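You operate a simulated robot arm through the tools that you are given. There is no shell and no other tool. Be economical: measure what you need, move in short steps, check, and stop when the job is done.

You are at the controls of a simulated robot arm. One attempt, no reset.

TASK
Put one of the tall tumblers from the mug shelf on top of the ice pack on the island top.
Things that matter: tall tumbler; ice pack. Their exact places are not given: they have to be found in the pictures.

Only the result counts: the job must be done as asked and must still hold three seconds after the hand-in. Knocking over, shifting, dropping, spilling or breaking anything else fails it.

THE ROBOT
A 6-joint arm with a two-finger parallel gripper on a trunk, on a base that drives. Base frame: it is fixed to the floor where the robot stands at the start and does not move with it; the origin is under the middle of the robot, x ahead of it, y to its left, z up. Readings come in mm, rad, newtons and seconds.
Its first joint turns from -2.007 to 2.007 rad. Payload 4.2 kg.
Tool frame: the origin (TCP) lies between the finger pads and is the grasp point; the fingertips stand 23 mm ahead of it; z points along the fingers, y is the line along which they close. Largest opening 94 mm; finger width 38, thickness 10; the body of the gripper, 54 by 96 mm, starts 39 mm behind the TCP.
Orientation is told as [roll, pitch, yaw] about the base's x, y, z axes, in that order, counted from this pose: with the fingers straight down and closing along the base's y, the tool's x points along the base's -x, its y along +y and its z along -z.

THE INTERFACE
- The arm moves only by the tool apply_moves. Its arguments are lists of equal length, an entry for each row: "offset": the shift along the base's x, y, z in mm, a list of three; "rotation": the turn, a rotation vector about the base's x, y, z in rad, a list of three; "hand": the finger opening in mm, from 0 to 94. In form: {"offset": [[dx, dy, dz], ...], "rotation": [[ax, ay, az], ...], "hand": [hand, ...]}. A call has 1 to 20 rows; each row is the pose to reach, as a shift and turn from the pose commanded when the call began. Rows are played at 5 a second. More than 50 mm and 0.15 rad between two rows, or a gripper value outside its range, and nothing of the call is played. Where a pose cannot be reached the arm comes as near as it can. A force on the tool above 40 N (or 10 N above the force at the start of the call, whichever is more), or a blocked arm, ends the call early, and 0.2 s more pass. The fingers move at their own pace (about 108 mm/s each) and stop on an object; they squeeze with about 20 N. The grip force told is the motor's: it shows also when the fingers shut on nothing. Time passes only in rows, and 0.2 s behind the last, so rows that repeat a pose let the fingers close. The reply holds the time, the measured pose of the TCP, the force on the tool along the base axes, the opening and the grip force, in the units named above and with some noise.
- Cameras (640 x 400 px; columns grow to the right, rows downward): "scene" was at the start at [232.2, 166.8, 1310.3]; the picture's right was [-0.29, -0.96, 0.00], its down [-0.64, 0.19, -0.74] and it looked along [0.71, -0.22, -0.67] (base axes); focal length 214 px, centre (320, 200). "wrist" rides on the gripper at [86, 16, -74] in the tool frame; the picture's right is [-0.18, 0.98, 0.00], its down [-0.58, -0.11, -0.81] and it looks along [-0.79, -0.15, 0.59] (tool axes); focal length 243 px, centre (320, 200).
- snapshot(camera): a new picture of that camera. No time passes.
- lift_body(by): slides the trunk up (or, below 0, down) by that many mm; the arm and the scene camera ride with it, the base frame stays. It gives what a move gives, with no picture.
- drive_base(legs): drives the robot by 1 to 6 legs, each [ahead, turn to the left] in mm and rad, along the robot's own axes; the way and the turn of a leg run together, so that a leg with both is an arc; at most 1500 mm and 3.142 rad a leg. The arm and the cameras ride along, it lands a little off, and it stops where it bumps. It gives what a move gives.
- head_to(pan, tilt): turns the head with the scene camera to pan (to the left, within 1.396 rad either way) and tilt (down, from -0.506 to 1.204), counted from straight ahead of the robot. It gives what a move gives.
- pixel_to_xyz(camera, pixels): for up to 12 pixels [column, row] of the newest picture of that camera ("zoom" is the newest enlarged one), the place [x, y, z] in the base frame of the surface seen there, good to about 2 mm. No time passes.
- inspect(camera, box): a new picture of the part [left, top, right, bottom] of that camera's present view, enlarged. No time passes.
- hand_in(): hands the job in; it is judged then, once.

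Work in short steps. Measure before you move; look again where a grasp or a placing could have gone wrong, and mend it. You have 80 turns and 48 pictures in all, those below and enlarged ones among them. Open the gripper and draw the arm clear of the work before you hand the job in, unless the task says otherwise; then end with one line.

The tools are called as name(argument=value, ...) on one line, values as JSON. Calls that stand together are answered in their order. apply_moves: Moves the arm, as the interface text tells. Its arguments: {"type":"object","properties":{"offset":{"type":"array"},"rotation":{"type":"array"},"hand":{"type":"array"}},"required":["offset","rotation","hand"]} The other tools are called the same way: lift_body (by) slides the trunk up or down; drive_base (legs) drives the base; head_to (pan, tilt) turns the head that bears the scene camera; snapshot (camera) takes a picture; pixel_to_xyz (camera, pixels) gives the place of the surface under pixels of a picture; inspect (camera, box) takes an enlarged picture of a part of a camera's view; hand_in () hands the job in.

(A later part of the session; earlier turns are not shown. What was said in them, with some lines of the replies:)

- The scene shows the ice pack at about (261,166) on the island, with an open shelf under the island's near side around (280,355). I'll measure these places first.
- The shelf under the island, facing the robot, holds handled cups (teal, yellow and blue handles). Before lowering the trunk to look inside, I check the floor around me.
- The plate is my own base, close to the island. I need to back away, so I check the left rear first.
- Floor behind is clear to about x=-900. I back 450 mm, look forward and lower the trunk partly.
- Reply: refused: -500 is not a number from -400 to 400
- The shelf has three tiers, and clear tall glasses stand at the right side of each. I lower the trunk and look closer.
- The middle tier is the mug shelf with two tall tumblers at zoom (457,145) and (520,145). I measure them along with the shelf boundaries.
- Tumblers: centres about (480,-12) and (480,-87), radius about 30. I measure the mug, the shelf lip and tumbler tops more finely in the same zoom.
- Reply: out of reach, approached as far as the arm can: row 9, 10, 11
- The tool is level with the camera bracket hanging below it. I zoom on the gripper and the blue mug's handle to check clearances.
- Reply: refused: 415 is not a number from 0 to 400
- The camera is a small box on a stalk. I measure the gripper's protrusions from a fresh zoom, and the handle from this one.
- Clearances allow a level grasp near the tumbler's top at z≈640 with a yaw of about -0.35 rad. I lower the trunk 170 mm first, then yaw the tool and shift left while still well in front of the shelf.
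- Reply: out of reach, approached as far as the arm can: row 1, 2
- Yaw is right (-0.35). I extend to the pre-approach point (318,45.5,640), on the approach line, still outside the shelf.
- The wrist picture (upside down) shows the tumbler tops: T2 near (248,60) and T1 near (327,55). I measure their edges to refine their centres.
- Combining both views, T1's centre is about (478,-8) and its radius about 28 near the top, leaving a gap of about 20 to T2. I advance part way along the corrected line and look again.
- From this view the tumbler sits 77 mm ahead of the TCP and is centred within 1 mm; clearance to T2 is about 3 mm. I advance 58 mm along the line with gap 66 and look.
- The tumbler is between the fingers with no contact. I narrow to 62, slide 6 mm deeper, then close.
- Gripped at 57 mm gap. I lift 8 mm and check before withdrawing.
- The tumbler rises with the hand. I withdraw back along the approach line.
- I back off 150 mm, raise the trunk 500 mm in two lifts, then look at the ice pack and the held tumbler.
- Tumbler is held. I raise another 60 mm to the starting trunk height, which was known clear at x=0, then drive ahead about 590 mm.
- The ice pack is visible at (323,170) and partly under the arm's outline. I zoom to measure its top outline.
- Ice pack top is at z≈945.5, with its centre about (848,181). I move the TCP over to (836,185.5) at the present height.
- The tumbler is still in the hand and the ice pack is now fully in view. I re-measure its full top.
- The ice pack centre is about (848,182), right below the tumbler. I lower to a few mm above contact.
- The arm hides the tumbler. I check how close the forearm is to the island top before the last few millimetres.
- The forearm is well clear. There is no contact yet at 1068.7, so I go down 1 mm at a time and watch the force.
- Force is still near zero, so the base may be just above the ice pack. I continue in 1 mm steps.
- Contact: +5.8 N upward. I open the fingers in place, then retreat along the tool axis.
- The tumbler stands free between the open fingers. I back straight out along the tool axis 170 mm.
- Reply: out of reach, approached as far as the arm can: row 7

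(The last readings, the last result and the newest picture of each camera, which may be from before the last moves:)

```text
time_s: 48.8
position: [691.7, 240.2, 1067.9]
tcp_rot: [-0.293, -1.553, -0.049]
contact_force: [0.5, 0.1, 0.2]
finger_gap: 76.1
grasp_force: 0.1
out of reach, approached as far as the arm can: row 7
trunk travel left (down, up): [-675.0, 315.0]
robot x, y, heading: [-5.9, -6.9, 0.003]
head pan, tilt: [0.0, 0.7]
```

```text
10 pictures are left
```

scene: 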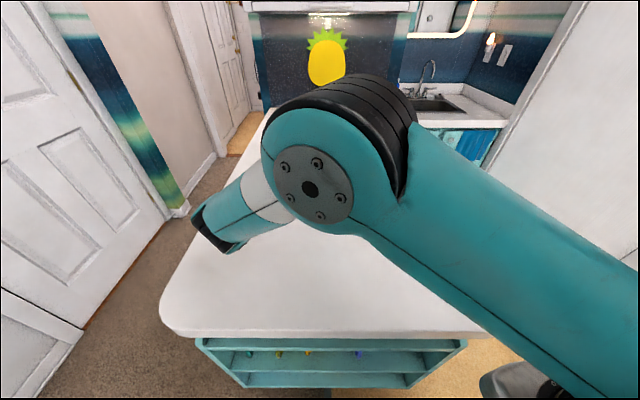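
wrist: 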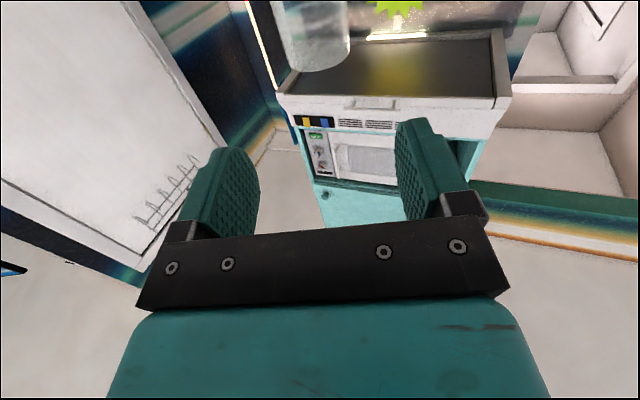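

The hand is clear and the tumbler stands upright. I raise the trunk 150 mm, back up 250 mm and check the result.

lift_body(by=150)

drive_base(legs=[[-300, 0]])

head_to(pan=0, tilt=0.5)

snapshot(camera="scene")

```text
time_s: 50.5
position: [693.7, 239.0, 1216.6]
tcp_rot: [-0.286, -1.554, -0.056]
contact_force: [0.1, -0.3, 0.8]
finger_gap: 76.2
grasp_force: 0.0
trunk travel left (down, up): [-825.0, 165.0]
robot x, y, heading: [-5.1, -6.9, -0.001]
head pan, tilt: [0.0, 0.7]
```

```text
time_s: 52.6
position: [392.2, 239.1, 1216.3]
tcp_rot: [-0.283, -1.552, -0.061]
contact_force: [-0.1, 0.6, 0.2]
finger_gap: 76.2
grasp_force: 0.1
trunk travel left (down, up): [-825.0, 165.0]
robot x, y, heading: [-309.2, -1.2, -0.001]
head pan, tilt: [0.0, 0.7]
```

```text
time_s: 53.3
position: [392.3, 239.4, 1217.7]
tcp_rot: [-0.289, -1.553, -0.056]
contact_force: [-0.6, -0.5, -0.8]
finger_gap: 76.0
grasp_force: 0.1
trunk travel left (down, up): [-825.0, 165.0]
robot x, y, heading: [-307.7, -2.8, -0.006]
head pan, tilt: [0.0, 0.499]
```

```text
9 pictures are left
```

scene: 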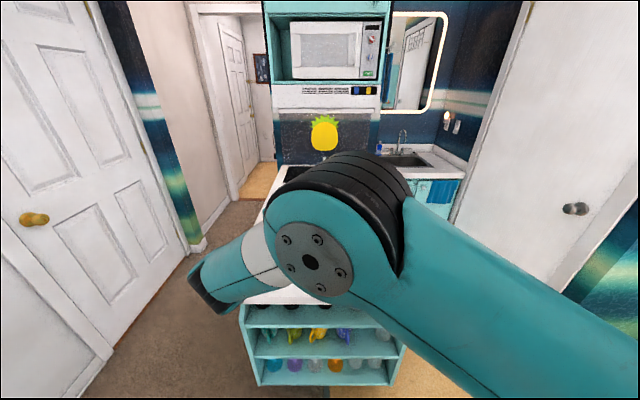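

The arm blocks the view, so I swing the hand to the right, high above the island, and look again.

apply_moves(offset=[[20, -45, 10], [40, -90, 20], [60, -135, 30], [60, -180, 40], [60, -225, 50], [60, -270, 60], [60, -315, 70], [60, -360, 80]], rotation=[[0, 0, 0], [0, 0, 0], [0, 0, 0], [0, 0, 0], [0, 0, 0], [0, 0, 0], [0, 0, 0], [0, 0, 0]], hand=[76, 76, 76, 76, 76, 76, 76, 76])

snapshot(camera="scene")

inspect(camera="scene", box=[240, 130, 400, 230])

```text
refused: row 1 steps farther than a row can; nothing moved
```

```text
8 pictures are left
```

scene: 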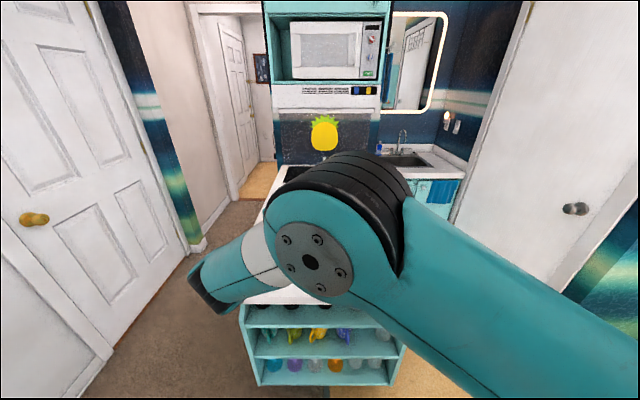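

```text
4.00 times, centred on (320, 180) of scene
```

zoom: 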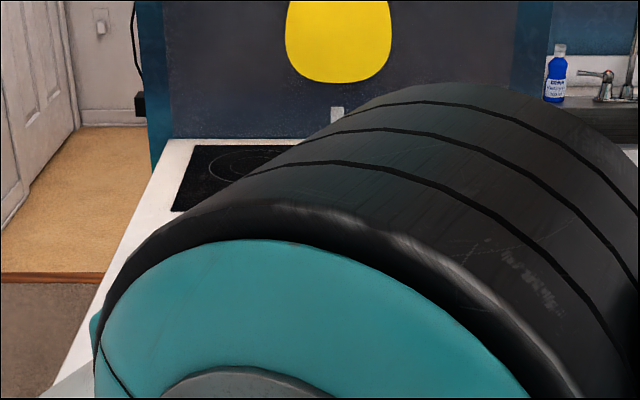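

The first step was slightly too long; I repeat with shorter steps.

apply_moves(offset=[[15, -38, 8], [30, -76, 16], [45, -114, 24], [60, -152, 32], [60, -192, 40], [60, -232, 50], [60, -272, 60], [60, -312, 70], [60, -352, 80]], rotation=[[0, 0, 0], [0, 0, 0], [0, 0, 0], [0, 0, 0], [0, 0, 0], [0, 0, 0], [0, 0, 0], [0, 0, 0], [0, 0, 0]], hand=[76, 76, 76, 76, 76, 76, 76, 76, 76])

snapshot(camera="scene")

```text
time_s: 55.3
position: [452.4, -111.7, 1297.4]
tcp_rot: [-0.321, -1.554, -0.022]
contact_force: [0.4, 0.8, -0.3]
finger_gap: 75.9
grasp_force: 0.0
trunk travel left (down, up): [-825.0, 165.0]
robot x, y, heading: [-307.9, -3.8, -0.003]
head pan, tilt: [0.0, 0.499]
```

```text
6 pictures are left
```

scene: 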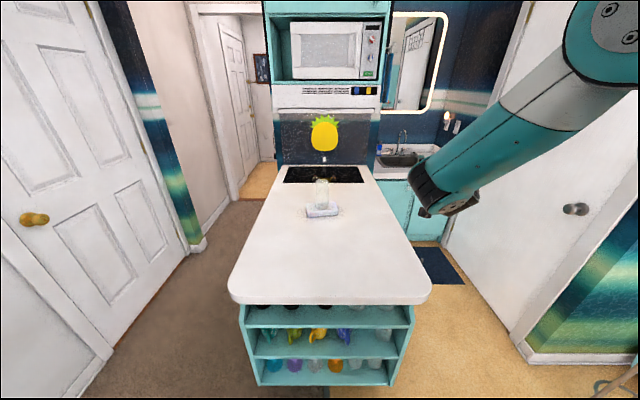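

The tumbler stands on the ice pack at (322,195). One enlarged look at it and at the shelf to confirm.

inspect(camera="scene", box=[280, 165, 370, 225])

inspect(camera="scene", box=[230, 295, 420, 395])

```text
6.67 times, centred on (325, 195) of scene
```

zoom: 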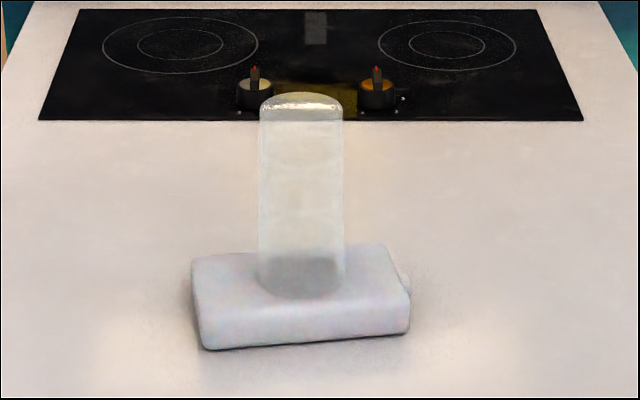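

```text
3.37 times, centred on (325, 345) of scene
```

zoom: 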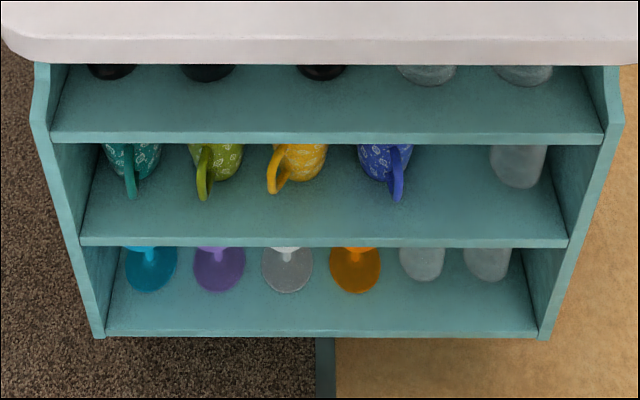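

The tumbler stands upright on the ice pack, the rest of the shelf is undisturbed, and the hand is open and clear. I hand in.

hand_in()

```text
The job is handed in.
```

I took one tall tumbler from the mug shelf and stood it upright near the middle of the ice pack; the last pictures show nothing else visibly moved, and I've handed the job in.
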